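You operate a simulated robot arm through the tools that you are given. There is no shell and no other tool. Be economical: measure what you need, move in short steps, check, and stop when the job is done.

You run a simulated two-armed robot. Do the job below in one go: nothing can be reset, and whatever is moved stays where it is left.

## Task
Pick up the blue sign with one hand, pass it to the other hand and put it on the work top of the kettle rack. Fetch the yellow sign and set it on the edge of the gallery. Take the red cup and leave it in the grey tub. Take the yellow rest card and put it on the white dish. Take the blue tape and put it on the small shelf by the dip pipe. Put the steel cup marked "middle" from the back corner of the long bench in the inside of the packer drawer and the steel cup marked "last" on the middle shelf of the tub rack. Do these in any order. Set down upright: blue sign, yellow sign, yellow rest card, steel cup.

Only the result counts: the job must be done as asked and must still hold three seconds after the hand-in. Knocking over, shifting, dropping, spilling or breaking anything else fails it.

## Robot
Two 7-joint arms with fingered hands on one trunk, on a base that drives. Base frame: it is fixed to the floor where the robot stands at the start and does not move with it; the origin is under the middle of the robot, x ahead of it, y to its left, z up. Lengths are in mm, angles in rad, forces in N, time in s.
The left shoulder is at the start at [20, 214, 1431], the right one opposite. Places, roughly: blue sign [500, 0, 1250]; blue tape (6x6x3 cm) [3800, 9400, 900]; edge of the gallery (75x21 cm) [880, -780, 1560]; grey tub (37x20x13 cm) [4000, 7900, 500]; inside of the packer drawer [3800, 9400, 900]; middle shelf of the tub rack [11700, 9700, 800]; red cup (7x7x9 cm) [1600, 6600, 800]; small shelf by the dip pipe (12x13 cm) [3400, 5920, 620]; steel cup [7250, 9500, 750]; white dish (15x15x3 cm) [1600, 7100, 700]; work top of the kettle rack [500, 300, 900]; yellow rest card [1500, 7250, 750]; yellow sign [500, 0, 500]. Payload 3.3 kg a hand.
The tool frame of a hand sits at the grasp point between the pads (the TCP): z along the fingers, y along the line on which they close. The tips reach 26 mm beyond it. The gripper opens to 132 mm. The gripper's body begins 73 mm behind the TCP. The gripper is a hand of 2 fingers: y runs from the thumb to the fingers, the wrist lies at [0, 0, -224] in the tool frame, and closing takes about 1.5 s.
Orientation is told as [roll, pitch, yaw] about the base's x, y, z axes, in that order, counted from this pose: with the fingers straight down and closing along the base's y, the tool's x points along the base's -x, its y along +y and its z along -z.

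## Interface
- The arms move only by the tool arm_command. It takes "left_commands", "right_commands" or both (then of equal length, played together; a hand with none holds still); each is a list of rows, each an object (a shift or turn left out is 0, a gripper value left out holds the last) with "angular": the turn, a rotation vector about the base's x, y, z in rad, a list of three; "travel": the shift along the base's x, y, z in mm, a list of three; "jaw": the opening, from 0 (shut) to 1 (fully open). In form: [{"angular": [rx, ry, rz], "travel": [dx, dy, dz], "jaw": jaw}, ...]. A call has 1 to 8 rows; each row shifts and turns the commanded pose from where the row before left it. Each row takes 0.2 s and may step no farther than 50 mm and 0.15 rad from the row before; otherwise, or with a gripper value out of range, the whole call is refused. Where a pose cannot be reached the arm comes as near as it can. A force on the tool above 40 N (or 10 N above the force at the start of the call, whichever is more), or a blocked arm, ends the call early, and 0.2 s more pass. Each finger travels about 153 mm/s and halts on what it meets, pressing with about 22 N; the grip force reading is that of the motor and also rises with nothing between the fingers. The clock runs only during rows and for 0.2 s after the last one: add rows that do not move to give the fingers time. It gives the time, the measured TCP pose, the force on the tool (base axes), the opening and the grip force at its end, in the units of the frame above (readings bear some noise), with the torque about the TCP (base axes, N m) and any sound that the robot's microphone picked up.
- Cameras (640 x 400 px; columns grow to the right, rows downward): "scene" is now at [94.7, -4.3, 1601.1]; the picture's right is [-0.06, -1.00, 0.00], its down [-0.62, 0.04, -0.78] and it looks along [0.78, -0.05, -0.62] (base axes); focal length 214 px, centre (320, 200). "left" rides on the left gripper at [-65, -3, -99] in its tool frame; the picture's right is [0.04, -1.00, 0.00], its down [0.83, 0.03, -0.55] and it looks along [0.55, 0.02, 0.83] (tool axes); focal length 261 px, centre (320, 200). "right" rides on the right gripper at [66, -3, -99] in its tool frame; the picture's right is [0.04, 1.00, 0.00], its down [-0.83, 0.03, -0.55] and it looks along [-0.55, 0.02, 0.83] (tool axes); focal length 261 px, centre (320, 200). There is no depth. A picture from a camera that has moved, and an enlarged one, comes with that camera's place and axes in the base frame and with its lens.
- grab_frame(camera): a new picture of that camera. The clock stands still meanwhile.
- lift_body(by): slides the trunk up (or, below 0, down) by that many mm; the arms and the scene camera ride with it, the base frame stays. It gives what a move gives, with no picture.
- base_move(legs): drives the robot by 1 to 6 legs, each [ahead, left, turn to the left] in mm, mm and rad, along the robot's own axes; the way and the turn of a leg run together, so that a leg with both is an arc; at most 1500 mm and 3.142 rad a leg. The arms and the cameras ride along, it lands a little off, and it stops where it bumps. It gives what a move gives.
- set_grasp(shape, hand): the hand has 2 fingers and takes this shape, open, in about a second: jaw (thumb against the fingers, like two jaws); tri (thumb and two fingers); tip (a fingertip pinch); poke (one finger out to press); point (the index stretched); flat (the hand flat); cup (the hand cupped); fist (a fist). The gripper value then closes the fingers along that shape, each until it touches; the sizes above hold for jaw. It gives what a move gives, with no picture.
- head_to(pan, tilt): turns the head with the scene camera to pan (to the left, within 1.501 rad either way) and tilt (down, from -0.506 to 1.204), counted from straight ahead of the robot. It gives what a move gives.
- inspect(camera, box): a new picture of the part [left, top, right, bottom] of that camera's present view, enlarged. The clock stands still meanwhile.
- close_job(): hands the job in; it is judged then, once.

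Work in short steps. Places have to be worked out from the pictures, the camera data and where the tool is seen: move nearer, look again, correct. Check each grasp and each placing, and mend what went wrong. You have 217 turns and 208 pictures in all, those below and enlarged ones among them. Open the grippers and draw the arms clear of the work before you hand the job in, unless the task says otherwise; then end with one line.

The tools are called after ">>>" as a command line: name --argument value ..., lists and objects as JSON in quotes. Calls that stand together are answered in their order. arm_command: Moves the arms, as the interface text tells. Its arguments: {"type":"object","properties":{"left_commands":{"type":"array","items":{"type":"object","properties":{"angular":{"type":"array","items":{"type":"number"}},"travel":{"type":"array","items":{"type":"number"}},"jaw":{"type":"number"}}}},"right_commands":{"type":"array","items":{"type":"object","properties":{"angular":{"type":"array","items":{"type":"number"}},"travel":{"type":"array","items":{"type":"number"}},"jaw":{"type":"number"}}}}},"required":[]} The other tools are called the same way: lift_body (by) slides the trunk up or down; set_grasp (shape, hand) gives the hand a shape; base_move (legs) drives the base; head_to (pan, tilt) turns the head that bears the scene camera; grab_frame (camera) takes a picture; inspect (camera, box) takes an enlarged picture of a part of a camera's view; close_job () hands the job in.

At the start:

```text
time: 0.0
left_tool_pos: [337.0, 73.2, 1476.4]
left_tool_rot: [-0.001, -0.002, -0.001]
left_force: [-0.6, 0.0, -0.6]
left_ft_torque: [0.02, -0.01, 0.01]
left_gripper_width: 132.0
left_finger_force: 0.1
left_shape: jaw
right_tool_pos: [259.7, -114.5, 1497.2]
right_tool_rot: [-0.001, 0.0, 0.0]
right_force: [-0.3, 0.5, -0.2]
right_ft_torque: [0.02, -0.01, -0.01]
right_gripper_width: 131.7
right_finger_force: 0.0
right_shape: jaw
trunk travel left (down, up): [-712.0, 49.0]
robot x, y, heading: [-2.7, -3.3, -0.002]
head pan, tilt: [-0.058, 0.672]
```

scene: 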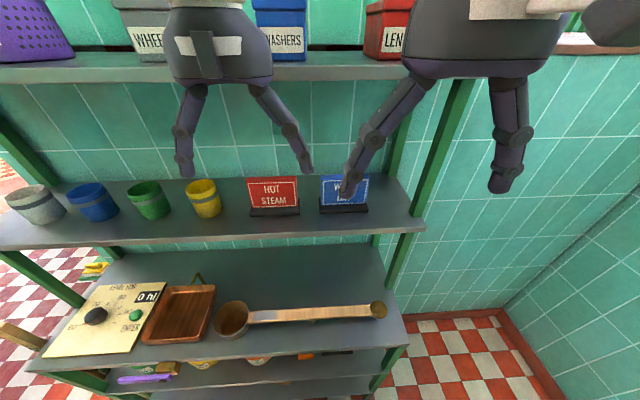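
right: 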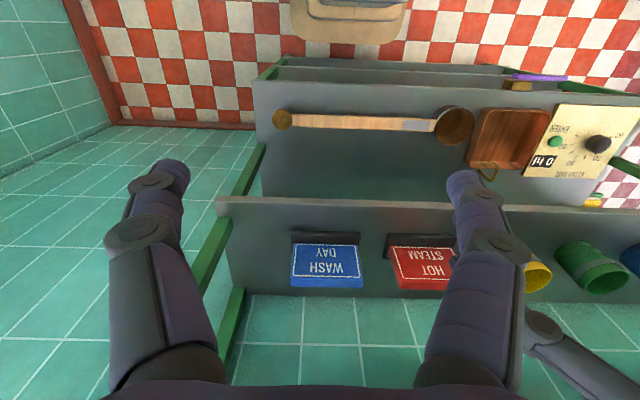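
left: 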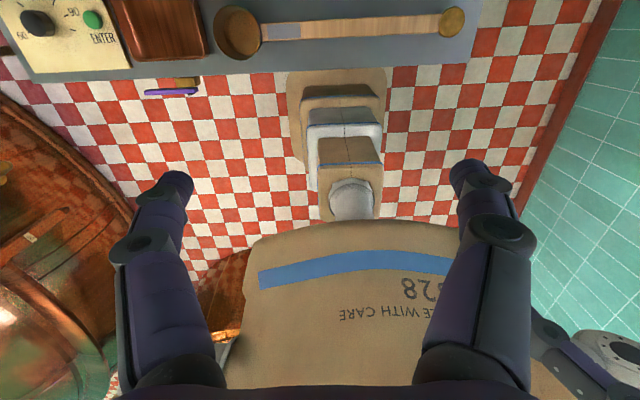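

I'll look closer at the signs and the rack, to work out the sizes and the gap between the shelves.

>>> inspect --camera "scene" --box '[220, 150, 440, 290]'

>>> inspect --camera "right" --box '[210, 180, 530, 380]'

>>> head_to --pan -0.5 --tilt 0.2

>>> grab_frame --camera "scene"

```text
2.86 times, centred on (330, 220) of scene
camera zoom: at [94.7, -4.3, 1601.1], right [-0.06, -1.0, 0.0], down [-0.62, 0.04, -0.78], along [0.78, -0.05, -0.62], focal length 613 px, centre (291, 143)
```

zoom: 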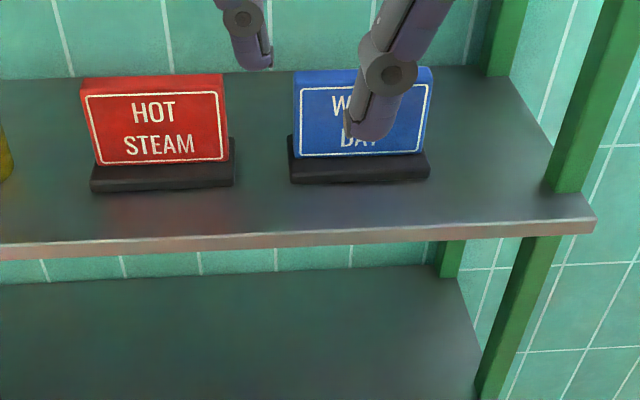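

```text
2.00 times, centred on (370, 280) of right
camera zoom: at [191.7, -116.8, 1595.8], right [-0.04, 1.0, 0.0], down [0.83, 0.03, 0.55], along [0.55, 0.02, -0.83], focal length 521 px, centre (220, 40)
```

zoom: 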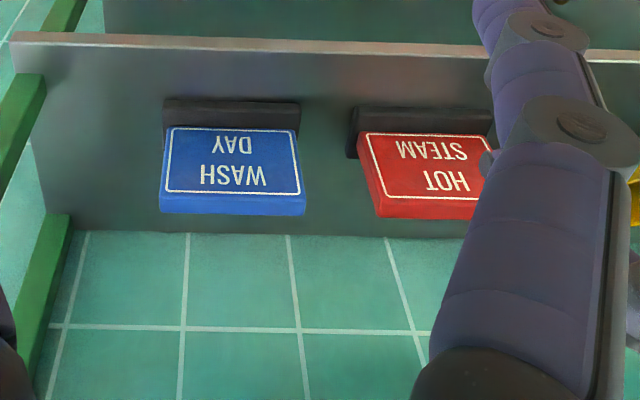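

```text
time: 0.9
left_tool_pos: [337.3, 71.8, 1477.6]
left_tool_rot: [0.0, -0.002, -0.002]
left_force: [-0.2, 0.5, 0.7]
left_ft_torque: [0.0, -0.02, -0.03]
left_gripper_width: 132.0
left_finger_force: 0.1
left_shape: jaw
right_tool_pos: [258.6, -115.0, 1497.9]
right_tool_rot: [-0.001, 0.0, 0.0]
right_force: [0.0, 0.2, 0.2]
right_ft_torque: [-0.02, -0.01, -0.01]
right_gripper_width: 131.9
right_finger_force: 0.1
right_shape: jaw
trunk travel left (down, up): [-712.0, 49.0]
robot x, y, heading: [1.0, 1.4, -0.0]
head pan, tilt: [-0.499, 0.201]
```

```text
202 pictures are left
camera scene: at [90.7, -43.7, 1644.0], right [-0.48, -0.88, 0.0], down [-0.18, 0.1, -0.98], along [0.86, -0.47, -0.2], focal length 214 px, centre (320, 200)
```

scene: 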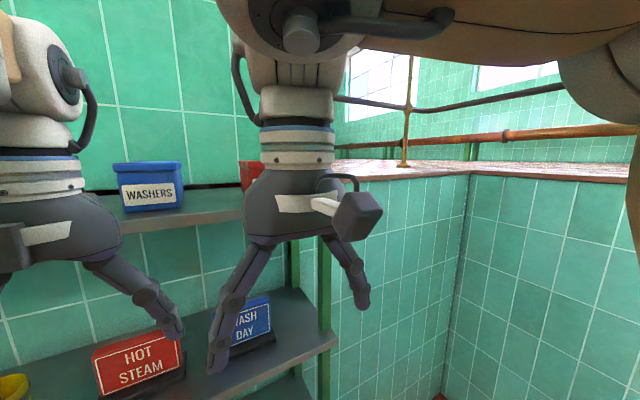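

The sign panels are about 130 mm wide and 25 mm thick, and they stand some 100 mm inside the shelf, with another shelf above. I'll turn the right hand so it closes along x, then tilt it so the wrist leans out to the right.

>>> arm_command --right_commands '[{"angular": [0, 0, -0.15]}, {"angular": [0, 0, -0.15]}, {"angular": [0, 0, -0.15]}, {"angular": [0, 0, -0.15]}, {"angular": [0, 0, -0.15]}, {"angular": [0, 0, -0.15]}, {"angular": [0, 0, -0.15]}, {"angular": [0, 0, -0.15]}]'

>>> arm_command --right_commands '[{"angular": [0, 0, -0.15]}, {"angular": [0, 0, -0.15]}, {"angular": [0, 0, -0.07]}, {"angular": [0.15, 0, 0]}, {"angular": [0.15, 0, 0]}, {"angular": [0.15, 0, 0]}, {"angular": [0.15, 0, 0]}, {}]'

>>> head_to --pan -0.2 --tilt 0.5

>>> grab_frame --camera "scene"

>>> grab_frame --camera "right"

```text
time: 2.7
left_tool_pos: [337.3, 71.2, 1477.3]
left_tool_rot: [0.001, 0.0, -0.003]
left_force: [-0.3, 0.9, -0.4]
left_ft_torque: [-0.02, 0.02, 0.0]
left_gripper_width: 131.9
left_finger_force: 0.0
left_shape: jaw
right_tool_pos: [257.3, -114.5, 1496.8]
right_tool_rot: [0.0, 0.0, -1.202]
right_force: [-0.9, -0.6, -0.8]
right_ft_torque: [0.02, -0.01, -0.05]
right_gripper_width: 131.9
right_finger_force: 0.0
right_shape: jaw
trunk travel left (down, up): [-712.0, 49.0]
robot x, y, heading: [-1.1, 0.4, -0.004]
head pan, tilt: [-0.499, 0.201]
```

```text
time: 4.5
left_tool_pos: [337.8, 75.2, 1477.1]
left_tool_rot: [-0.003, -0.001, -0.002]
left_force: [-0.5, -0.3, 0.5]
left_ft_torque: [-0.01, -0.02, 0.0]
left_gripper_width: 132.0
left_finger_force: 0.3
left_shape: jaw
right_tool_pos: [280.4, -139.9, 1545.6]
right_tool_rot: [0.001, 0.599, -1.569]
right_force: [0.0, 1.0, 0.3]
right_ft_torque: [0.0, 0.04, -0.02]
right_gripper_width: 132.0
right_finger_force: 0.1
right_shape: jaw
right hand out of reach, approached as far as the arm can: row 5, 6, 7
trunk travel left (down, up): [-712.0, 49.0]
robot x, y, heading: [-1.4, -1.2, -0.004]
head pan, tilt: [-0.499, 0.201]
```

```text
time: 5.3
left_tool_pos: [337.3, 70.3, 1475.9]
left_tool_rot: [0.0, -0.001, -0.002]
left_force: [-0.5, -1.1, -0.4]
left_ft_torque: [-0.01, 0.0, 0.0]
left_gripper_width: 131.9
left_finger_force: 0.0
left_shape: jaw
right_tool_pos: [280.9, -141.6, 1545.1]
right_tool_rot: [0.003, 0.601, -1.57]
right_force: [0.4, 0.0, 0.4]
right_ft_torque: [0.03, 0.02, -0.04]
right_gripper_width: 131.8
right_finger_force: 0.1
right_shape: jaw
trunk travel left (down, up): [-712.0, 49.0]
robot x, y, heading: [0.7, -1.6, 0.001]
head pan, tilt: [-0.201, 0.499]
```

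```text
201 pictures are left
camera scene: at [98.2, -18.2, 1616.5], right [-0.2, -0.98, 0.0], down [-0.47, 0.1, -0.88], along [0.86, -0.18, -0.48], focal length 214 px, centre (320, 200)
```

scene: 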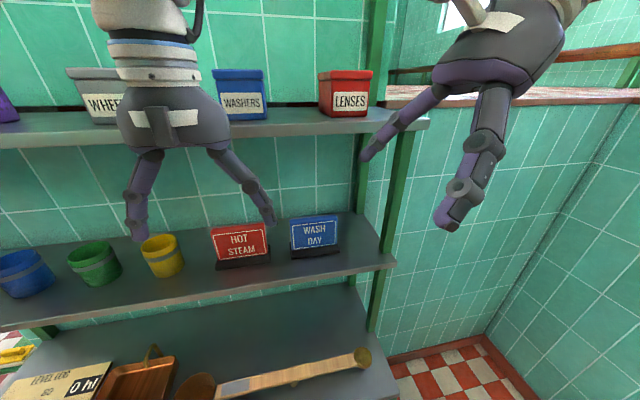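

```text
200 pictures are left
camera right: at [277.4, -143.2, 1663.6], right [1.0, 0.03, 0.02], down [0.04, -1.0, -0.01], along [0.02, 0.01, -1.0], focal length 261 px, centre (320, 200)
```

right: 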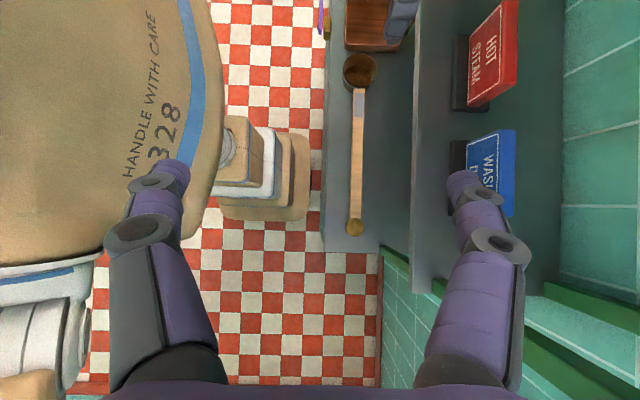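

The right camera now works as a top-down map. It puts the blue sign's panel at about x 523–549, y −46…−168, top z≈1300, and the shelf front at x≈440. The front post blocks the right arm, so I'll reach in with the left arm, wrist leaning left, and orient that hand first.

>>> arm_command --left_commands '[{"angular": [0, 0, -0.15]}, {"angular": [0, 0, -0.15]}, {"angular": [0, 0, -0.15]}, {"angular": [0, 0, -0.15]}, {"angular": [0, 0, -0.15]}, {"angular": [0, 0, -0.15]}, {"angular": [0, 0, -0.15]}, {"angular": [0, 0, -0.15]}]'

>>> arm_command --left_commands '[{"angular": [0, 0, -0.15]}, {"angular": [0, 0, -0.15]}, {"angular": [0, 0, -0.07]}, {"angular": [-0.15, 0, 0], "travel": [0, -20, -20]}, {"angular": [-0.15, 0, 0], "travel": [0, -20, -20]}, {"angular": [-0.15, 0, 0], "travel": [0, -20, -20]}, {"angular": [-0.15, 0, 0], "travel": [0, -20, -20]}, {"angular": [-0.15, 0, 0], "travel": [0, -20, -20]}]'

>>> grab_frame --camera "left"

>>> grab_frame --camera "scene"

```text
time: 7.1
left_tool_pos: [337.3, 71.1, 1476.8]
left_tool_rot: [0.0, -0.001, -1.203]
left_force: [0.0, -0.8, -0.4]
left_ft_torque: [-0.02, 0.01, 0.01]
left_gripper_width: 131.8
left_finger_force: 0.0
left_shape: jaw
right_tool_pos: [281.0, -141.7, 1545.7]
right_tool_rot: [0.002, 0.6, -1.569]
right_force: [-0.2, -0.8, -0.1]
right_ft_torque: [0.04, 0.01, -0.02]
right_gripper_width: 131.9
right_finger_force: 0.1
right_shape: jaw
trunk travel left (down, up): [-712.0, 49.0]
robot x, y, heading: [-2.8, 0.2, 0.003]
head pan, tilt: [-0.201, 0.499]
```

```text
time: 8.9
left_tool_pos: [338.9, -28.2, 1377.4]
left_tool_rot: [0.0, -0.754, -1.569]
left_force: [0.9, -0.1, 0.2]
left_ft_torque: [0.03, 0.0, -0.01]
left_gripper_width: 131.7
left_finger_force: 0.1
left_shape: jaw
right_tool_pos: [283.6, -140.5, 1545.4]
right_tool_rot: [-0.002, 0.599, -1.568]
right_force: [-0.1, -0.3, 0.5]
right_ft_torque: [-0.02, 0.02, -0.03]
right_gripper_width: 131.9
right_finger_force: 0.1
right_shape: jaw
trunk travel left (down, up): [-712.0, 49.0]
robot x, y, heading: [-1.1, 0.6, 0.0]
head pan, tilt: [-0.201, 0.499]
```

```text
199 pictures are left
camera left: at [336.4, -8.1, 1494.7], right [-1.0, 0.03, -0.03], down [0.03, 0.99, -0.17], along [0.02, -0.17, -0.99], focal length 261 px, centre (320, 200)
```

left: 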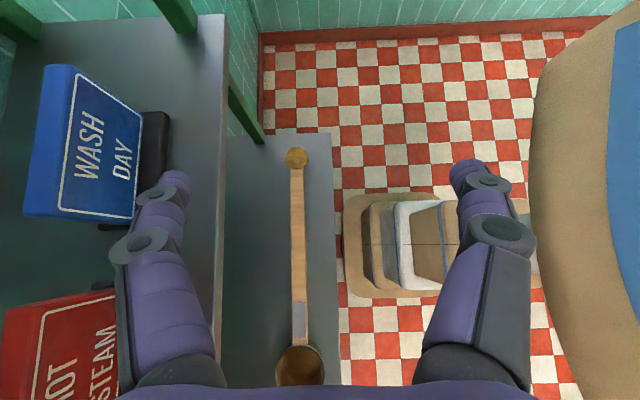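

```text
198 pictures are left
camera scene: at [99.3, -16.8, 1616.3], right [-0.2, -0.98, 0.0], down [-0.47, 0.1, -0.88], along [0.86, -0.18, -0.48], focal length 214 px, centre (320, 200)
```

scene: 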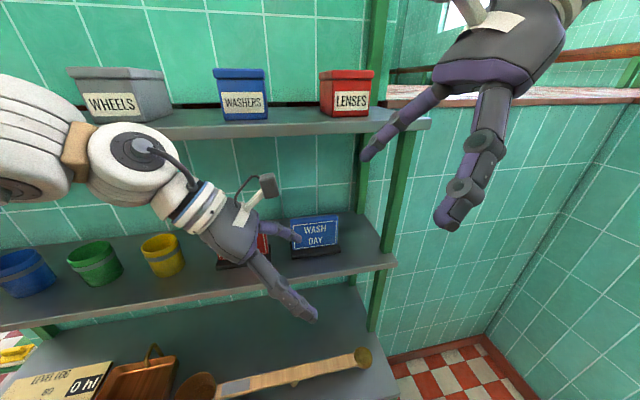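

The left arm reaches well. I now judge the blue panel at x≈541–573, y≈−38…−165, with its top at about 1300. I'll tilt a little more, half close, and slide in above it.

>>> arm_command --left_commands '[{"angular": [-0.15, 0, 0], "travel": [0, -26, -20], "jaw": 0.75}, {"travel": [0, -26, -20]}, {"travel": [45, 0, 0]}, {"travel": [45, 0, 0]}, {"travel": [45, 0, 0]}, {"travel": [30, 0, 0]}, {}]'

>>> grab_frame --camera "left"

>>> grab_frame --camera "scene"

```text
time: 10.7
left_tool_pos: [469.8, -79.3, 1331.5]
left_tool_rot: [-0.018, -0.891, -1.584]
left_force: [-0.3, 0.1, -0.5]
left_ft_torque: [0.0, 0.02, -0.02]
left_gripper_width: 98.4
left_finger_force: 0.1
left_shape: jaw
right_tool_pos: [258.1, -136.5, 1550.7]
right_tool_rot: [0.019, 0.596, -1.557]
right_force: [-0.3, -0.1, 0.2]
right_ft_torque: [-0.05, 0.02, -0.03]
right_gripper_width: 131.7
right_finger_force: 0.0
right_shape: jaw
trunk travel left (down, up): [-712.0, 49.0]
robot x, y, heading: [-5.1, -1.5, 0.001]
head pan, tilt: [-0.201, 0.499]
stopped in row 7 (left hand): the arm was blocked; the commanded pose is now the measured one
```

```text
197 pictures are left
camera left: at [469.5, -43.9, 1445.6], right [-1.0, 0.05, -0.02], down [0.06, 0.95, -0.3], along [0.0, -0.3, -0.95], focal length 261 px, centre (320, 200)
```

left: 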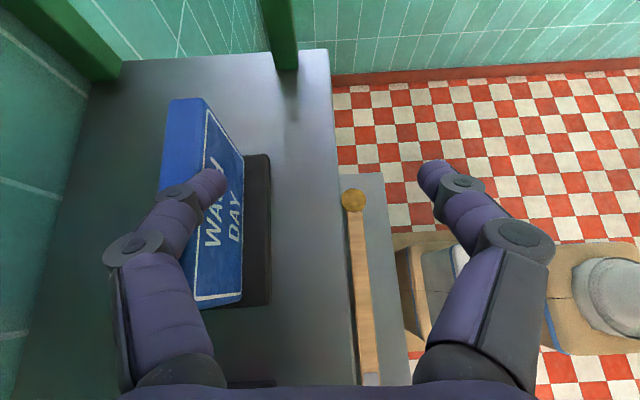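

```text
196 pictures are left
camera scene: at [73.4, -11.9, 1618.2], right [-0.2, -0.98, 0.0], down [-0.46, 0.09, -0.89], along [0.87, -0.17, -0.47], focal length 214 px, centre (320, 200)
```

scene: 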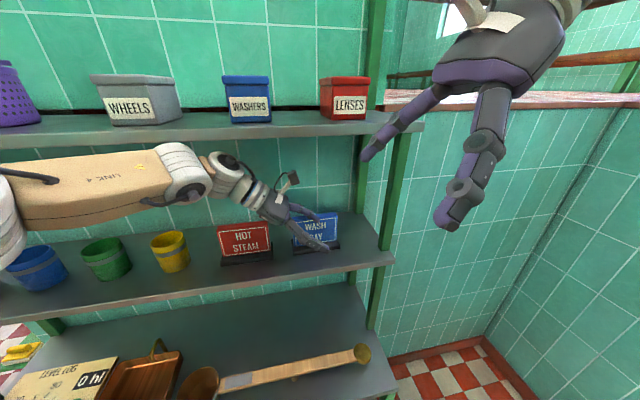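

The outer finger met the panel's front face, so the sign top is nearer 1312 and my tips were too low. I'll back off, tilt further, rise and re-enter.

>>> arm_command --left_commands '[{"travel": [-40, 0, 0]}, {"travel": [-15, 0, 15], "angular": [-0.12, 0, 0]}, {"travel": [0, 0, 10], "angular": [-0.1, 0, 0]}, {}]'

>>> grab_frame --camera "left"

```text
time: 11.7
left_tool_pos: [438.4, -82.2, 1353.1]
left_tool_rot: [-0.03, -1.114, -1.563]
left_force: [-0.8, 0.3, 0.5]
left_ft_torque: [0.0, -0.01, 0.03]
left_gripper_width: 98.6
left_finger_force: 0.0
left_shape: jaw
right_tool_pos: [280.9, -141.7, 1544.8]
right_tool_rot: [0.001, 0.601, -1.569]
right_force: [-0.7, -0.7, -0.7]
right_ft_torque: [0.02, 0.01, -0.01]
right_gripper_width: 131.7
right_finger_force: 0.1
right_shape: jaw
trunk travel left (down, up): [-712.0, 49.0]
robot x, y, heading: [1.0, -3.0, 0.001]
head pan, tilt: [-0.201, 0.499]
```

```text
195 pictures are left
camera left: at [438.9, -22.8, 1457.2], right [-1.0, 0.04, -0.02], down [0.04, 0.86, -0.5], along [0.0, -0.5, -0.86], focal length 261 px, centre (320, 200)
```

left: 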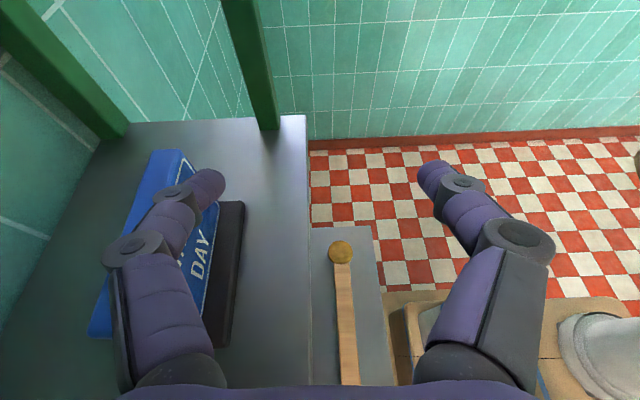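

The panel top is now seen at x≈541–563, y from −155. My tips are at z≈1332, clear above it, so I move forward over it.

>>> arm_command --left_commands '[{"travel": [30, 0, 0]}, {"travel": [30, 0, 0]}, {"travel": [30, 0, 0]}, {"travel": [24, 0, 0]}, {}]'

>>> grab_frame --camera "left"

>>> grab_frame --camera "scene"

```text
time: 12.9
left_tool_pos: [551.8, -81.3, 1353.1]
left_tool_rot: [-0.032, -1.113, -1.562]
left_force: [0.1, -0.3, -0.3]
left_ft_torque: [-0.05, 0.03, 0.0]
left_gripper_width: 98.9
left_finger_force: 0.1
left_shape: jaw
right_tool_pos: [278.8, -140.1, 1546.4]
right_tool_rot: [0.002, 0.598, -1.568]
right_force: [-0.4, -0.6, -0.2]
right_ft_torque: [0.01, -0.02, -0.03]
right_gripper_width: 131.9
right_finger_force: 0.1
right_shape: jaw
trunk travel left (down, up): [-712.0, 49.0]
robot x, y, heading: [-1.6, -2.2, 0.006]
head pan, tilt: [-0.201, 0.499]
```

```text
194 pictures are left
camera left: at [551.5, -21.7, 1457.0], right [-1.0, 0.04, -0.02], down [0.04, 0.86, -0.5], along [0.0, -0.5, -0.86], focal length 261 px, centre (320, 200)
```

left: 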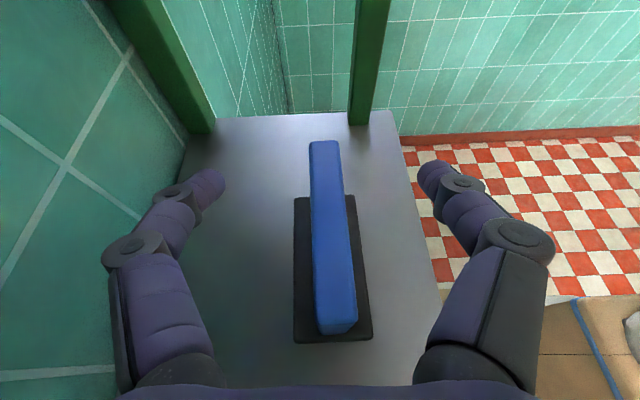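

```text
193 pictures are left
camera scene: at [96.2, -16.0, 1616.5], right [-0.2, -0.98, 0.0], down [-0.47, 0.09, -0.88], along [0.86, -0.17, -0.48], focal length 214 px, centre (320, 200)
```

scene: 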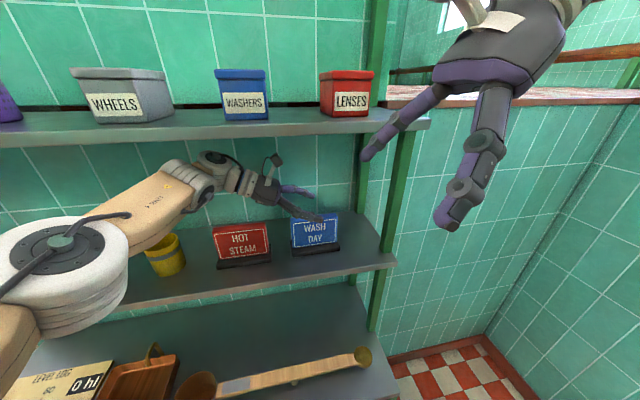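

The jaws straddle the panel well. I'll slide a bit right, so the wrist clears the red sign, then lower and close.

>>> arm_command --left_commands '[{"travel": [0, -24, 0]}, {"travel": [0, 0, -30]}, {"travel": [0, 0, -28]}, {"jaw": 0.0}, {}, {}, {}, {}]'

>>> grab_frame --camera "left"

>>> inspect --camera "scene" --box '[160, 140, 400, 290]'

```text
time: 14.7
left_tool_pos: [543.6, -104.3, 1299.2]
left_tool_rot: [-0.032, -1.112, -1.56]
left_force: [-0.1, 0.1, -0.7]
left_ft_torque: [0.03, 0.01, 0.04]
left_gripper_width: 16.8
left_finger_force: 22.5
left_shape: jaw
left hand out of reach, approached as far as the arm can: row 1
right_tool_pos: [280.8, -141.0, 1545.2]
right_tool_rot: [0.0, 0.601, -1.569]
right_force: [-0.3, -0.4, -0.1]
right_ft_torque: [0.0, -0.01, -0.01]
right_gripper_width: 131.9
right_finger_force: 0.1
right_shape: jaw
trunk travel left (down, up): [-712.0, 49.0]
robot x, y, heading: [0.5, 2.3, 0.002]
head pan, tilt: [-0.201, 0.499]
```

```text
192 pictures are left
camera left: at [544.1, -45.3, 1403.1], right [-1.0, 0.04, -0.02], down [0.04, 0.86, -0.5], along [0.0, -0.5, -0.86], focal length 261 px, centre (320, 200)
```

left: 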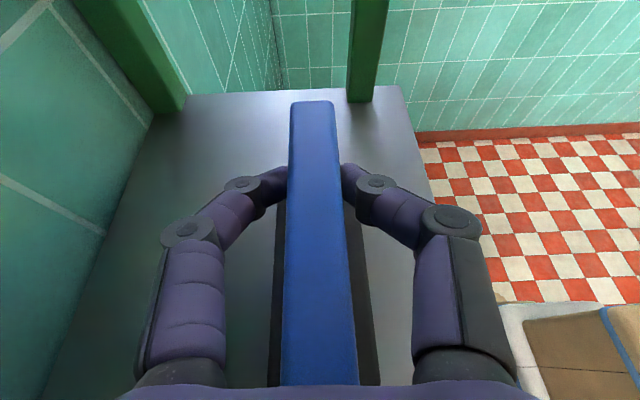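

```text
2.67 times, centred on (280, 215) of scene
camera zoom: at [97.1, -17.4, 1616.4], right [-0.2, -0.98, 0.0], down [-0.47, 0.1, -0.88], along [0.86, -0.17, -0.48], focal length 572 px, centre (427, 160)
```

zoom: 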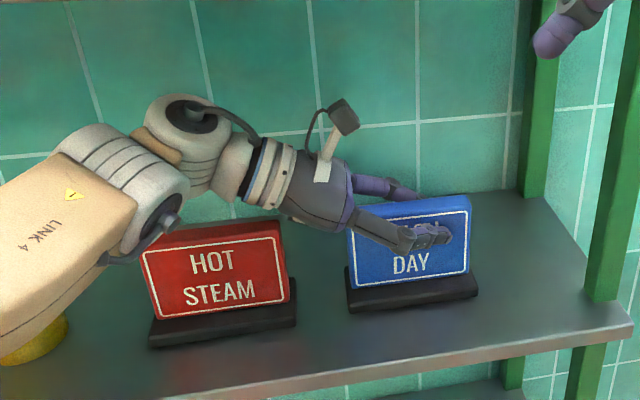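

The sign is gripped (16.8 mm panel). Now I lift it 40 mm and draw it straight out in front of the shelf.

>>> arm_command --left_commands '[{"travel": [0, 0, 20]}, {"travel": [0, 0, 20]}, {"travel": [-40, 0, 0]}, {"travel": [-45, 0, 0]}, {"travel": [-45, 0, 0]}, {"travel": [-45, 0, 0]}, {"travel": [-35, 0, 0]}, {}]'

>>> grab_frame --camera "scene"

```text
time: 16.5
left_tool_pos: [336.0, -104.9, 1339.7]
left_tool_rot: [-0.029, -1.113, -1.563]
left_force: [-0.1, 0.2, -1.8]
left_ft_torque: [0.04, -0.01, -0.05]
left_gripper_width: 16.6
left_finger_force: 21.8
left_shape: jaw
right_tool_pos: [281.6, -141.3, 1547.0]
right_tool_rot: [-0.002, 0.6, -1.568]
right_force: [0.6, -0.1, -0.7]
right_ft_torque: [0.0, 0.0, 0.01]
right_gripper_width: 132.2
right_finger_force: 0.1
right_shape: jaw
trunk travel left (down, up): [-712.0, 49.0]
robot x, y, heading: [-1.6, 0.3, 0.0]
head pan, tilt: [-0.201, 0.499]
```

```text
190 pictures are left
camera scene: at [97.6, -17.2, 1616.4], right [-0.2, -0.98, 0.0], down [-0.47, 0.1, -0.88], along [0.86, -0.17, -0.48], focal length 214 px, centre (320, 200)
```

scene: 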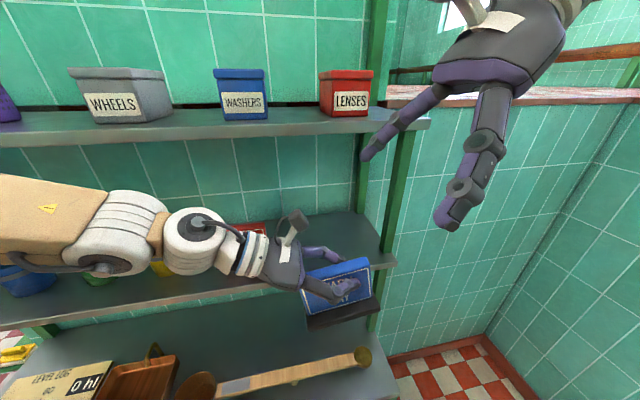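

The sign came free but may have rolled a little in the grip, so I'll check from the left camera.

>>> grab_frame --camera "left"

>>> inspect --camera "scene" --box '[240, 200, 420, 340]'

```text
189 pictures are left
camera left: at [335.6, -45.3, 1442.7], right [-1.0, 0.04, -0.02], down [0.04, 0.86, -0.5], along [0.0, -0.5, -0.86], focal length 261 px, centre (320, 200)
```

left: 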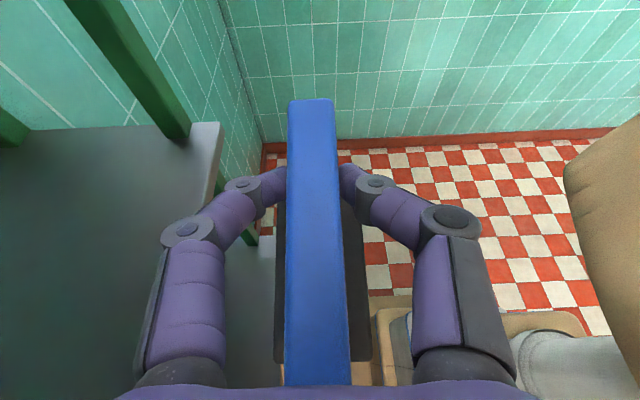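

```text
2.86 times, centred on (330, 270) of scene
camera zoom: at [97.6, -17.2, 1616.4], right [-0.2, -0.98, 0.0], down [-0.47, 0.1, -0.88], along [0.86, -0.17, -0.48], focal length 613 px, centre (291, 0)
```

zoom: 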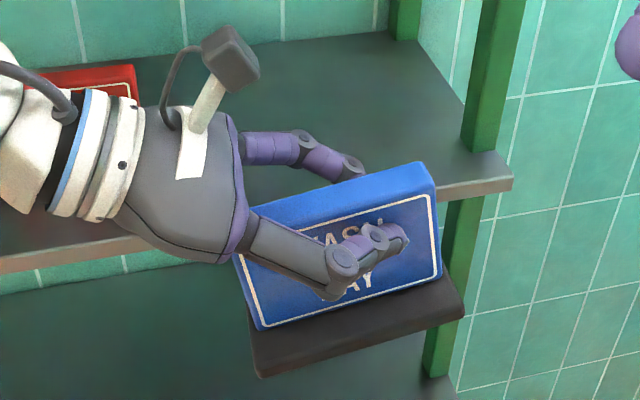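

The sign hangs about 0.15 rad low at its left end. I'll level it with the left hand and shift it left, and bring the right hand out to the right, lower, and near horizontal.

>>> arm_command --left_commands '[{"angular": [0.15, 0, 0]}, {"travel": [0, 20, 0]}, {"travel": [0, 20, 0]}, {"travel": [0, 20, 0]}, {}, {}, {}]' --right_commands '[{"travel": [0, -40, 0]}, {"travel": [0, -40, 0]}, {"travel": [0, -30, -40]}, {"travel": [20, 0, -40]}, {"travel": [20, 0, -40]}, {"travel": [0, 0, -40]}, {}]'

>>> arm_command --right_commands '[{"travel": [0, 0, -40], "angular": [0.15, 0, 0]}, {"travel": [0, 0, 0], "angular": [0.15, 0, 0]}, {"travel": [0, 0, 0], "angular": [0.15, 0, 0]}, {"angular": [0.15, 0, 0]}, {}]'

>>> grab_frame --camera "scene"

>>> grab_frame --camera "right"

```text
time: 18.1
left_tool_pos: [334.6, -42.8, 1338.4]
left_tool_rot: [-0.03, -0.964, -1.562]
left_force: [-0.3, 0.2, -1.9]
left_ft_torque: [-0.02, 0.02, 0.01]
left_gripper_width: 16.6
left_finger_force: 21.8
left_shape: jaw
right_tool_pos: [320.6, -249.8, 1385.8]
right_tool_rot: [0.003, 0.6, -1.569]
right_force: [-0.5, -0.2, 0.5]
right_ft_torque: [-0.03, 0.02, -0.03]
right_gripper_width: 131.8
right_finger_force: 0.1
right_shape: jaw
trunk travel left (down, up): [-712.0, 49.0]
robot x, y, heading: [-0.3, 0.3, -0.0]
head pan, tilt: [-0.201, 0.499]
```

```text
time: 19.3
left_tool_pos: [334.1, -44.7, 1339.3]
left_tool_rot: [-0.03, -0.963, -1.564]
left_force: [0.1, 0.9, -2.1]
left_ft_torque: [-0.03, 0.01, -0.05]
left_gripper_width: 16.3
left_finger_force: 21.5
left_shape: jaw
right_tool_pos: [320.4, -251.6, 1346.3]
right_tool_rot: [0.006, 1.2, -1.564]
right_force: [0.3, 0.8, -1.1]
right_ft_torque: [-0.02, 0.01, 0.01]
right_gripper_width: 131.8
right_finger_force: 0.1
right_shape: jaw
trunk travel left (down, up): [-712.0, 49.0]
robot x, y, heading: [-1.7, 1.7, -0.0]
head pan, tilt: [-0.201, 0.499]
```

```text
187 pictures are left
camera scene: at [97.2, -16.5, 1616.4], right [-0.2, -0.98, 0.0], down [-0.47, 0.09, -0.88], along [0.86, -0.17, -0.48], focal length 214 px, centre (320, 200)
```

scene: 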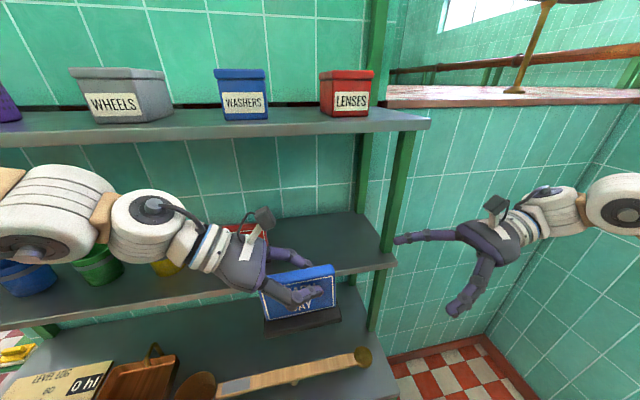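

```text
186 pictures are left
camera right: at [316.5, -318.4, 1442.7], right [1.0, 0.02, 0.04], down [0.04, -0.82, -0.58], along [0.02, 0.58, -0.82], focal length 261 px, centre (320, 200)
```

right: 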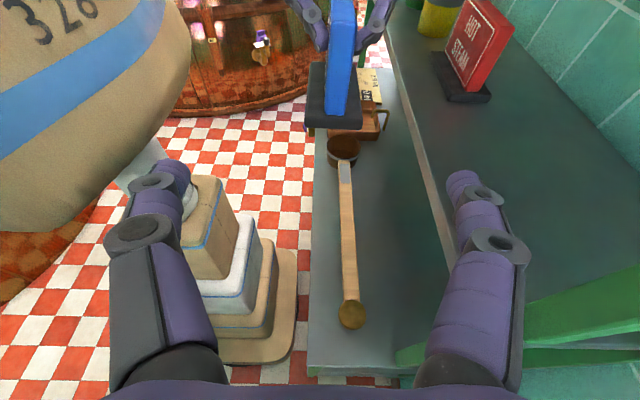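

The right hand is level and lined up with the sign's right end. I'll come in below the left fingers and above the base, then close.

>>> arm_command --right_commands '[{"travel": [14, 0, -28], "angular": [0.15, 0, 0], "jaw": 0.7}, {"travel": [0, 0, -27]}, {"travel": [0, 40, 0]}, {"travel": [0, 40, 0]}, {"travel": [0, 40, 0]}, {}]'

>>> grab_frame --camera "right"

```text
time: 20.7
left_tool_pos: [334.8, -46.1, 1339.0]
left_tool_rot: [-0.029, -0.962, -1.564]
left_force: [-1.0, -0.5, -1.7]
left_ft_torque: [-0.01, -0.01, 0.0]
left_gripper_width: 16.6
left_finger_force: 21.8
left_shape: jaw
right_tool_pos: [333.1, -131.1, 1289.7]
right_tool_rot: [0.006, 1.351, -1.565]
right_force: [0.3, -0.5, 0.2]
right_ft_torque: [0.05, -0.01, -0.01]
right_gripper_width: 92.9
right_finger_force: 0.0
right_shape: jaw
trunk travel left (down, up): [-712.0, 49.0]
robot x, y, heading: [-2.9, 1.4, -0.003]
head pan, tilt: [-0.201, 0.499]
```

```text
185 pictures are left
camera right: at [329.2, -213.1, 1375.2], right [1.0, 0.01, 0.04], down [0.04, -0.72, -0.69], along [0.02, 0.69, -0.72], focal length 261 px, centre (320, 200)
```

right: 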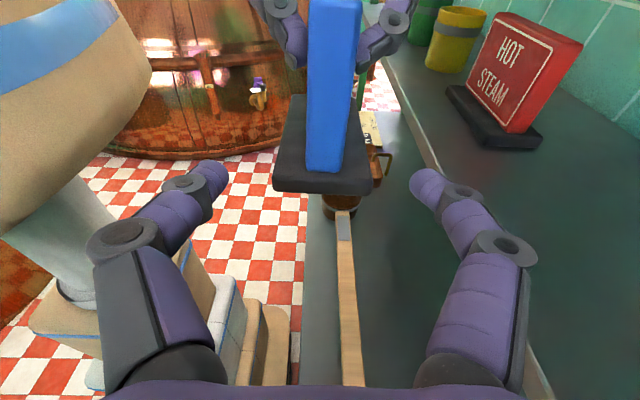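

Aligned. I'll raise 6 mm to clear the base, push in 50 mm and close.

>>> arm_command --right_commands '[{"travel": [0, 0, 6]}, {"travel": [0, 25, 0]}, {"travel": [0, 25, 0]}, {"jaw": 0.0}, {}, {}, {}, {}]'

>>> grab_frame --camera "right"

>>> inspect --camera "scene" --box '[220, 190, 420, 350]'

```text
time: 22.5
left_tool_pos: [336.4, -45.7, 1339.9]
left_tool_rot: [-0.029, -0.964, -1.564]
left_force: [0.3, -0.7, -1.2]
left_ft_torque: [-0.03, 0.04, 0.0]
left_gripper_width: 16.6
left_finger_force: 22.2
left_shape: jaw
right_tool_pos: [333.7, -81.1, 1296.4]
right_tool_rot: [0.008, 1.35, -1.562]
right_force: [-0.8, -0.1, 0.2]
right_ft_torque: [-0.02, 0.02, 0.0]
right_gripper_width: 16.3
right_finger_force: 21.7
right_shape: jaw
trunk travel left (down, up): [-712.0, 49.0]
robot x, y, heading: [-2.0, -1.4, -0.002]
head pan, tilt: [-0.201, 0.499]
```

```text
184 pictures are left
camera right: at [330.1, -162.8, 1381.2], right [1.0, 0.01, 0.04], down [0.04, -0.72, -0.69], along [0.02, 0.69, -0.72], focal length 261 px, centre (320, 200)
```

right: 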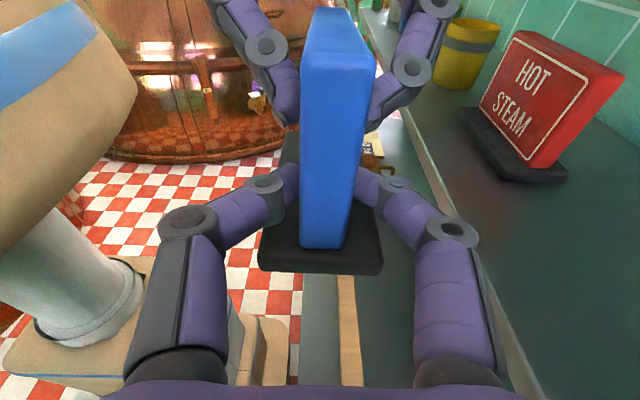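

```text
2.50 times, centred on (320, 270) of scene
camera zoom: at [97.1, -17.2, 1616.4], right [-0.2, -0.98, 0.0], down [-0.47, 0.1, -0.88], along [0.86, -0.17, -0.48], focal length 536 px, centre (320, 25)
```

zoom: 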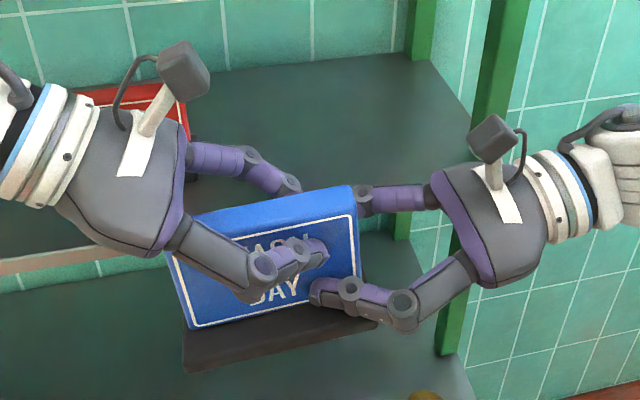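

Both hands hold it, but an end grip would let the sign swing when the left lets go. So I'll open the right a little, slide it to the sign's middle just above the centre of mass, and re-close.

>>> arm_command --right_commands '[{"jaw": 0.35}, {}, {"travel": [0, 23, 0]}, {"travel": [0, 23, 0]}, {"jaw": 0.0}, {}, {}, {}]'

>>> grab_frame --camera "right"

```text
time: 24.3
left_tool_pos: [334.1, -45.0, 1339.3]
left_tool_rot: [-0.031, -0.964, -1.564]
left_force: [0.0, -0.9, -0.8]
left_ft_torque: [-0.02, 0.0, 0.01]
left_gripper_width: 16.6
left_finger_force: 22.1
left_shape: jaw
right_tool_pos: [334.2, -36.4, 1296.7]
right_tool_rot: [0.008, 1.35, -1.563]
right_force: [0.3, 1.1, -0.9]
right_ft_torque: [0.01, -0.01, 0.03]
right_gripper_width: 16.6
right_finger_force: 21.8
right_shape: jaw
trunk travel left (down, up): [-712.0, 49.0]
robot x, y, heading: [-1.3, -1.5, 0.0]
head pan, tilt: [-0.201, 0.499]
```

```text
182 pictures are left
camera right: at [329.7, -117.4, 1381.3], right [1.0, 0.01, 0.04], down [0.04, -0.72, -0.69], along [0.02, 0.69, -0.72], focal length 261 px, centre (320, 200)
```

right: 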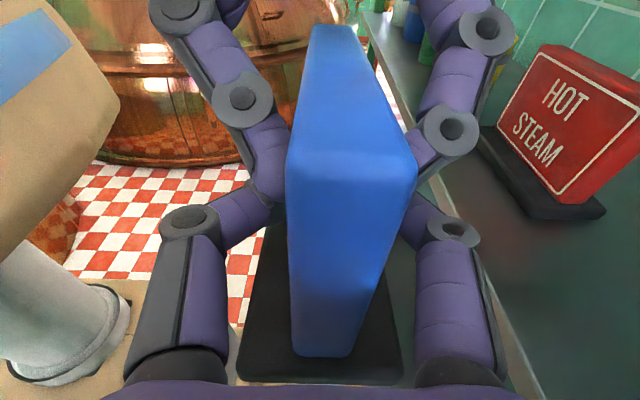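

The right hand has a central grip. Now I open the left and withdraw it up and to the left.

>>> arm_command --left_commands '[{"jaw": 0.5}, {}, {"travel": [0, 25, 20]}, {"travel": [0, 35, 25]}, {"travel": [0, 45, 20]}, {"travel": [0, 45, 0]}, {}]'

>>> grab_frame --camera "right"

>>> grab_frame --camera "scene"

```text
time: 25.9
left_tool_pos: [333.2, 105.6, 1404.3]
left_tool_rot: [-0.033, -0.961, -1.562]
left_force: [0.1, -0.1, 0.6]
left_ft_torque: [0.04, 0.01, -0.02]
left_gripper_width: 65.8
left_finger_force: 0.1
left_shape: jaw
right_tool_pos: [335.4, -36.7, 1296.1]
right_tool_rot: [0.006, 1.348, -1.565]
right_force: [-0.9, -0.4, 0.5]
right_ft_torque: [0.0, -0.01, -0.01]
right_gripper_width: 16.7
right_finger_force: 22.1
right_shape: jaw
trunk travel left (down, up): [-712.0, 49.0]
robot x, y, heading: [-0.5, -1.5, -0.0]
head pan, tilt: [-0.201, 0.499]
```

```text
181 pictures are left
camera right: at [330.5, -118.5, 1381.0], right [1.0, 0.01, 0.04], down [0.04, -0.72, -0.69], along [0.02, 0.69, -0.72], focal length 261 px, centre (320, 200)
```

right: 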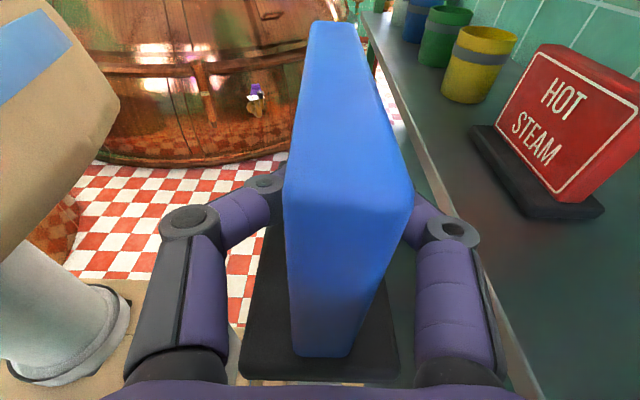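

```text
180 pictures are left
camera scene: at [97.9, -18.5, 1616.3], right [-0.2, -0.98, 0.0], down [-0.47, 0.1, -0.88], along [0.86, -0.17, -0.48], focal length 214 px, centre (320, 200)
```

scene: 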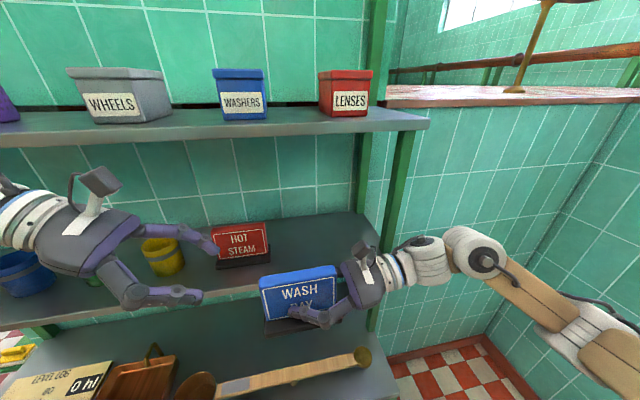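

The handover is done. I'll pull the left hand back a little and lower the trunk 280 mm, bringing the sign just above the strip between the front edge and the ladle.

>>> arm_command --left_commands '[{"travel": [-35, 10, 0]}, {"travel": [-35, 10, 0]}, {}]'

>>> lift_body --by -270

>>> head_to --pan -0.15 --tilt 0.75

>>> grab_frame --camera "scene"

>>> grab_frame --camera "right"

```text
time: 26.7
left_tool_pos: [262.6, 125.7, 1402.2]
left_tool_rot: [-0.031, -0.962, -1.562]
left_force: [-0.6, 0.1, 0.1]
left_ft_torque: [0.02, 0.0, 0.02]
left_gripper_width: 65.8
left_finger_force: 0.0
left_shape: jaw
right_tool_pos: [334.1, -35.8, 1296.2]
right_tool_rot: [0.006, 1.349, -1.564]
right_force: [-0.2, 0.6, 0.7]
right_ft_torque: [0.01, -0.01, 0.04]
right_gripper_width: 16.7
right_finger_force: 21.9
right_shape: jaw
trunk travel left (down, up): [-712.0, 49.0]
robot x, y, heading: [-1.0, 1.6, 0.003]
head pan, tilt: [-0.201, 0.499]
```

```text
time: 29.5
left_tool_pos: [263.9, 126.0, 1135.8]
left_tool_rot: [-0.029, -0.963, -1.564]
left_force: [0.2, 0.7, 0.8]
left_ft_torque: [0.01, -0.02, -0.02]
left_gripper_width: 65.4
left_finger_force: 0.1
left_shape: jaw
right_tool_pos: [334.3, -34.9, 1026.9]
right_tool_rot: [0.012, 1.348, -1.561]
right_force: [-1.3, 0.2, 0.7]
right_ft_torque: [0.06, -0.03, -0.01]
right_gripper_width: 16.6
right_finger_force: 21.8
right_shape: jaw
trunk travel left (down, up): [-442.0, 319.0]
robot x, y, heading: [-3.2, -0.9, -0.003]
head pan, tilt: [-0.201, 0.499]
```

```text
time: 30.2
left_tool_pos: [264.1, 125.3, 1135.1]
left_tool_rot: [-0.03, -0.962, -1.564]
left_force: [-0.4, 0.0, 0.1]
left_ft_torque: [-0.01, 0.0, 0.0]
left_gripper_width: 65.6
left_finger_force: 0.1
left_shape: jaw
right_tool_pos: [334.2, -34.7, 1027.6]
right_tool_rot: [0.009, 1.349, -1.561]
right_force: [-0.1, 0.8, 0.2]
right_ft_torque: [-0.01, 0.0, -0.01]
right_gripper_width: 16.6
right_finger_force: 22.0
right_shape: jaw
trunk travel left (down, up): [-442.0, 319.0]
robot x, y, heading: [-3.2, 3.6, 0.001]
head pan, tilt: [-0.15, 0.75]
```

```text
179 pictures are left
camera scene: at [100.9, -11.5, 1324.1], right [-0.15, -0.99, 0.0], down [-0.67, 0.1, -0.73], along [0.72, -0.11, -0.68], focal length 214 px, centre (320, 200)
```

scene: 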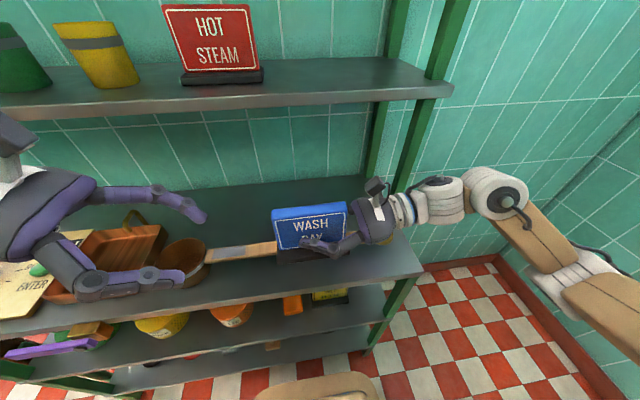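

```text
178 pictures are left
camera right: at [330.1, -116.5, 1111.7], right [1.0, 0.01, 0.04], down [0.04, -0.72, -0.69], along [0.02, 0.69, -0.72], focal length 261 px, centre (320, 200)
```

right: 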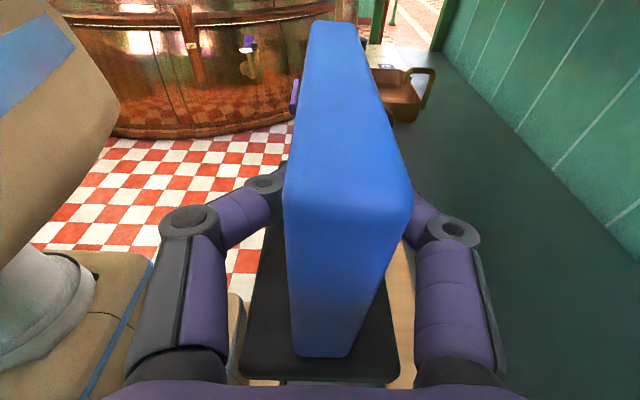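

The sign hangs over the clear strip (base x≈306–366, ladle handle from ≈385, top front edge ≈295, top z≈905). I lower it until contact.

>>> arm_command --right_commands '[{"travel": [3, 0, -20]}, {"travel": [0, 0, -20]}, {"travel": [0, 0, -10]}, {}]'

>>> inspect --camera "scene" --box '[200, 180, 440, 330]'

```text
time: 31.2
left_tool_pos: [263.9, 126.3, 1134.6]
left_tool_rot: [-0.029, -0.964, -1.564]
left_force: [0.8, -0.6, 0.0]
left_ft_torque: [0.01, 0.02, 0.04]
left_gripper_width: 65.4
left_finger_force: 0.1
left_shape: jaw
right_tool_pos: [337.4, -35.4, 976.8]
right_tool_rot: [0.008, 1.35, -1.559]
right_force: [0.2, 0.3, 0.8]
right_ft_torque: [-0.02, -0.02, 0.03]
right_gripper_width: 16.9
right_finger_force: 21.9
right_shape: jaw
trunk travel left (down, up): [-442.0, 319.0]
robot x, y, heading: [-3.2, 5.3, 0.004]
head pan, tilt: [-0.15, 0.75]
```

```text
2.67 times, centred on (320, 255) of scene
camera zoom: at [100.9, -11.5, 1324.1], right [-0.15, -0.99, 0.0], down [-0.67, 0.1, -0.73], along [0.72, -0.11, -0.68], focal length 572 px, centre (320, 53)
```

zoom: 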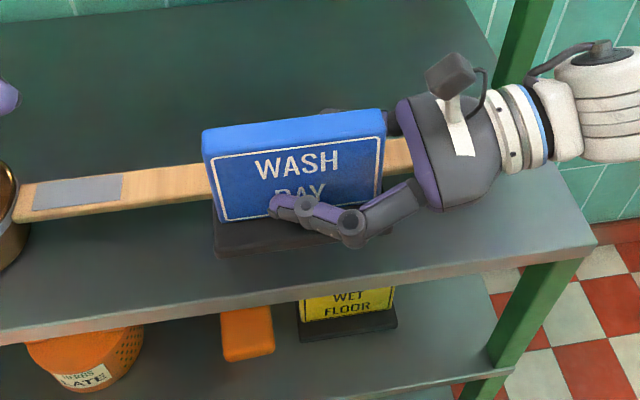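

It's clear of the ladle and of the edge, so I keep lowering in small steps until I feel contact.

>>> arm_command --right_commands '[{"travel": [0, 0, -6]}, {"travel": [0, 0, -6]}, {"travel": [0, 0, -4]}, {}]'

>>> arm_command --right_commands '[{"travel": [0, 0, -3]}, {"travel": [0, 0, -3]}, {}]'

>>> inspect --camera "scene" --box '[200, 180, 440, 330]'

```text
time: 32.2
left_tool_pos: [262.7, 124.8, 1134.1]
left_tool_rot: [-0.03, -0.963, -1.564]
left_force: [-0.2, -0.7, 0.1]
left_ft_torque: [-0.01, -0.04, 0.02]
left_gripper_width: 65.4
left_finger_force: 0.1
left_shape: jaw
right_tool_pos: [337.4, -34.6, 960.3]
right_tool_rot: [0.009, 1.349, -1.561]
right_force: [-0.3, -0.7, -0.1]
right_ft_torque: [0.02, -0.04, 0.02]
right_gripper_width: 16.6
right_finger_force: 21.8
right_shape: jaw
trunk travel left (down, up): [-442.0, 319.0]
robot x, y, heading: [-2.4, 0.0, 0.002]
head pan, tilt: [-0.15, 0.75]
```

```text
time: 33.0
left_tool_pos: [263.3, 126.4, 1135.6]
left_tool_rot: [-0.032, -0.963, -1.564]
left_force: [-0.2, 0.4, 0.0]
left_ft_torque: [0.03, -0.05, -0.01]
left_gripper_width: 65.7
left_finger_force: 0.0
left_shape: jaw
right_tool_pos: [337.9, -34.4, 954.0]
right_tool_rot: [0.007, 1.35, -1.562]
right_force: [0.3, -0.1, -0.9]
right_ft_torque: [0.01, -0.01, 0.0]
right_gripper_width: 16.4
right_finger_force: 21.9
right_shape: jaw
trunk travel left (down, up): [-442.0, 319.0]
robot x, y, heading: [1.5, -0.3, 0.002]
head pan, tilt: [-0.15, 0.75]
```

```text
2.67 times, centred on (320, 255) of scene
camera zoom: at [100.9, -11.5, 1324.1], right [-0.15, -0.99, 0.0], down [-0.67, 0.1, -0.73], along [0.72, -0.11, -0.68], focal length 572 px, centre (320, 53)
```

zoom: 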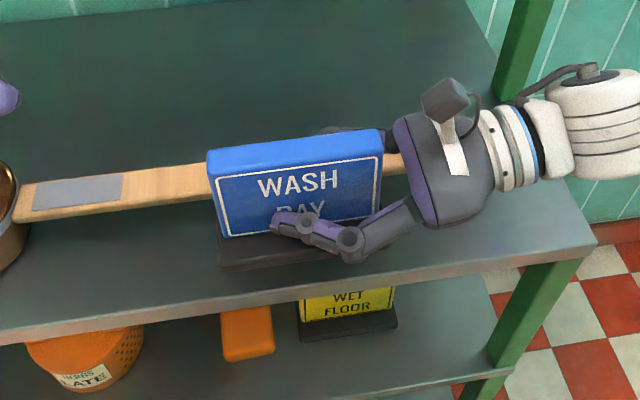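

No contact yet; about 10 mm to go, so I continue in small steps.

>>> arm_command --right_commands '[{"travel": [0, 0, -3]}, {"travel": [0, 0, -3]}, {"travel": [0, 0, -3]}, {}]'

>>> arm_command --right_commands '[{"travel": [0, 0, -3]}, {"travel": [0, 0, -3]}, {}]'

>>> inspect --camera "scene" --box '[200, 180, 440, 330]'

```text
time: 34.0
left_tool_pos: [264.1, 125.3, 1135.1]
left_tool_rot: [-0.03, -0.963, -1.563]
left_force: [-0.3, 0.2, 0.5]
left_ft_torque: [-0.03, -0.03, -0.03]
left_gripper_width: 65.9
left_finger_force: 0.0
left_shape: jaw
right_tool_pos: [336.4, -35.2, 945.9]
right_tool_rot: [0.009, 1.348, -1.562]
right_force: [0.5, -0.3, -0.3]
right_ft_torque: [0.03, -0.01, 0.04]
right_gripper_width: 16.5
right_finger_force: 21.9
right_shape: jaw
trunk travel left (down, up): [-442.0, 319.0]
robot x, y, heading: [-0.5, 2.7, 0.001]
head pan, tilt: [-0.15, 0.75]
```

```text
time: 34.8
left_tool_pos: [264.3, 126.0, 1133.7]
left_tool_rot: [-0.03, -0.963, -1.563]
left_force: [1.3, -0.9, 0.1]
left_ft_torque: [0.01, -0.03, 0.02]
left_gripper_width: 65.7
left_finger_force: 0.1
left_shape: jaw
right_tool_pos: [336.9, -35.0, 938.6]
right_tool_rot: [0.007, 1.349, -1.565]
right_force: [0.0, -0.3, 0.3]
right_ft_torque: [0.0, 0.04, 0.01]
right_gripper_width: 16.8
right_finger_force: 21.6
right_shape: jaw
trunk travel left (down, up): [-442.0, 319.0]
robot x, y, heading: [-0.3, 1.9, 0.002]
head pan, tilt: [-0.15, 0.75]
```

```text
2.67 times, centred on (320, 255) of scene
camera zoom: at [100.9, -11.5, 1324.1], right [-0.15, -0.99, 0.0], down [-0.67, 0.1, -0.73], along [0.72, -0.11, -0.68], focal length 572 px, centre (320, 53)
```

zoom: 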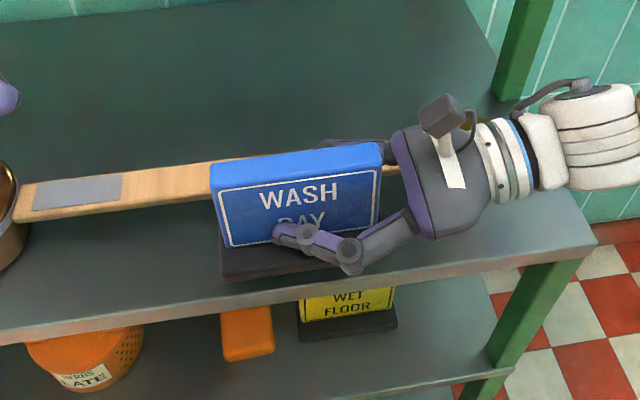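

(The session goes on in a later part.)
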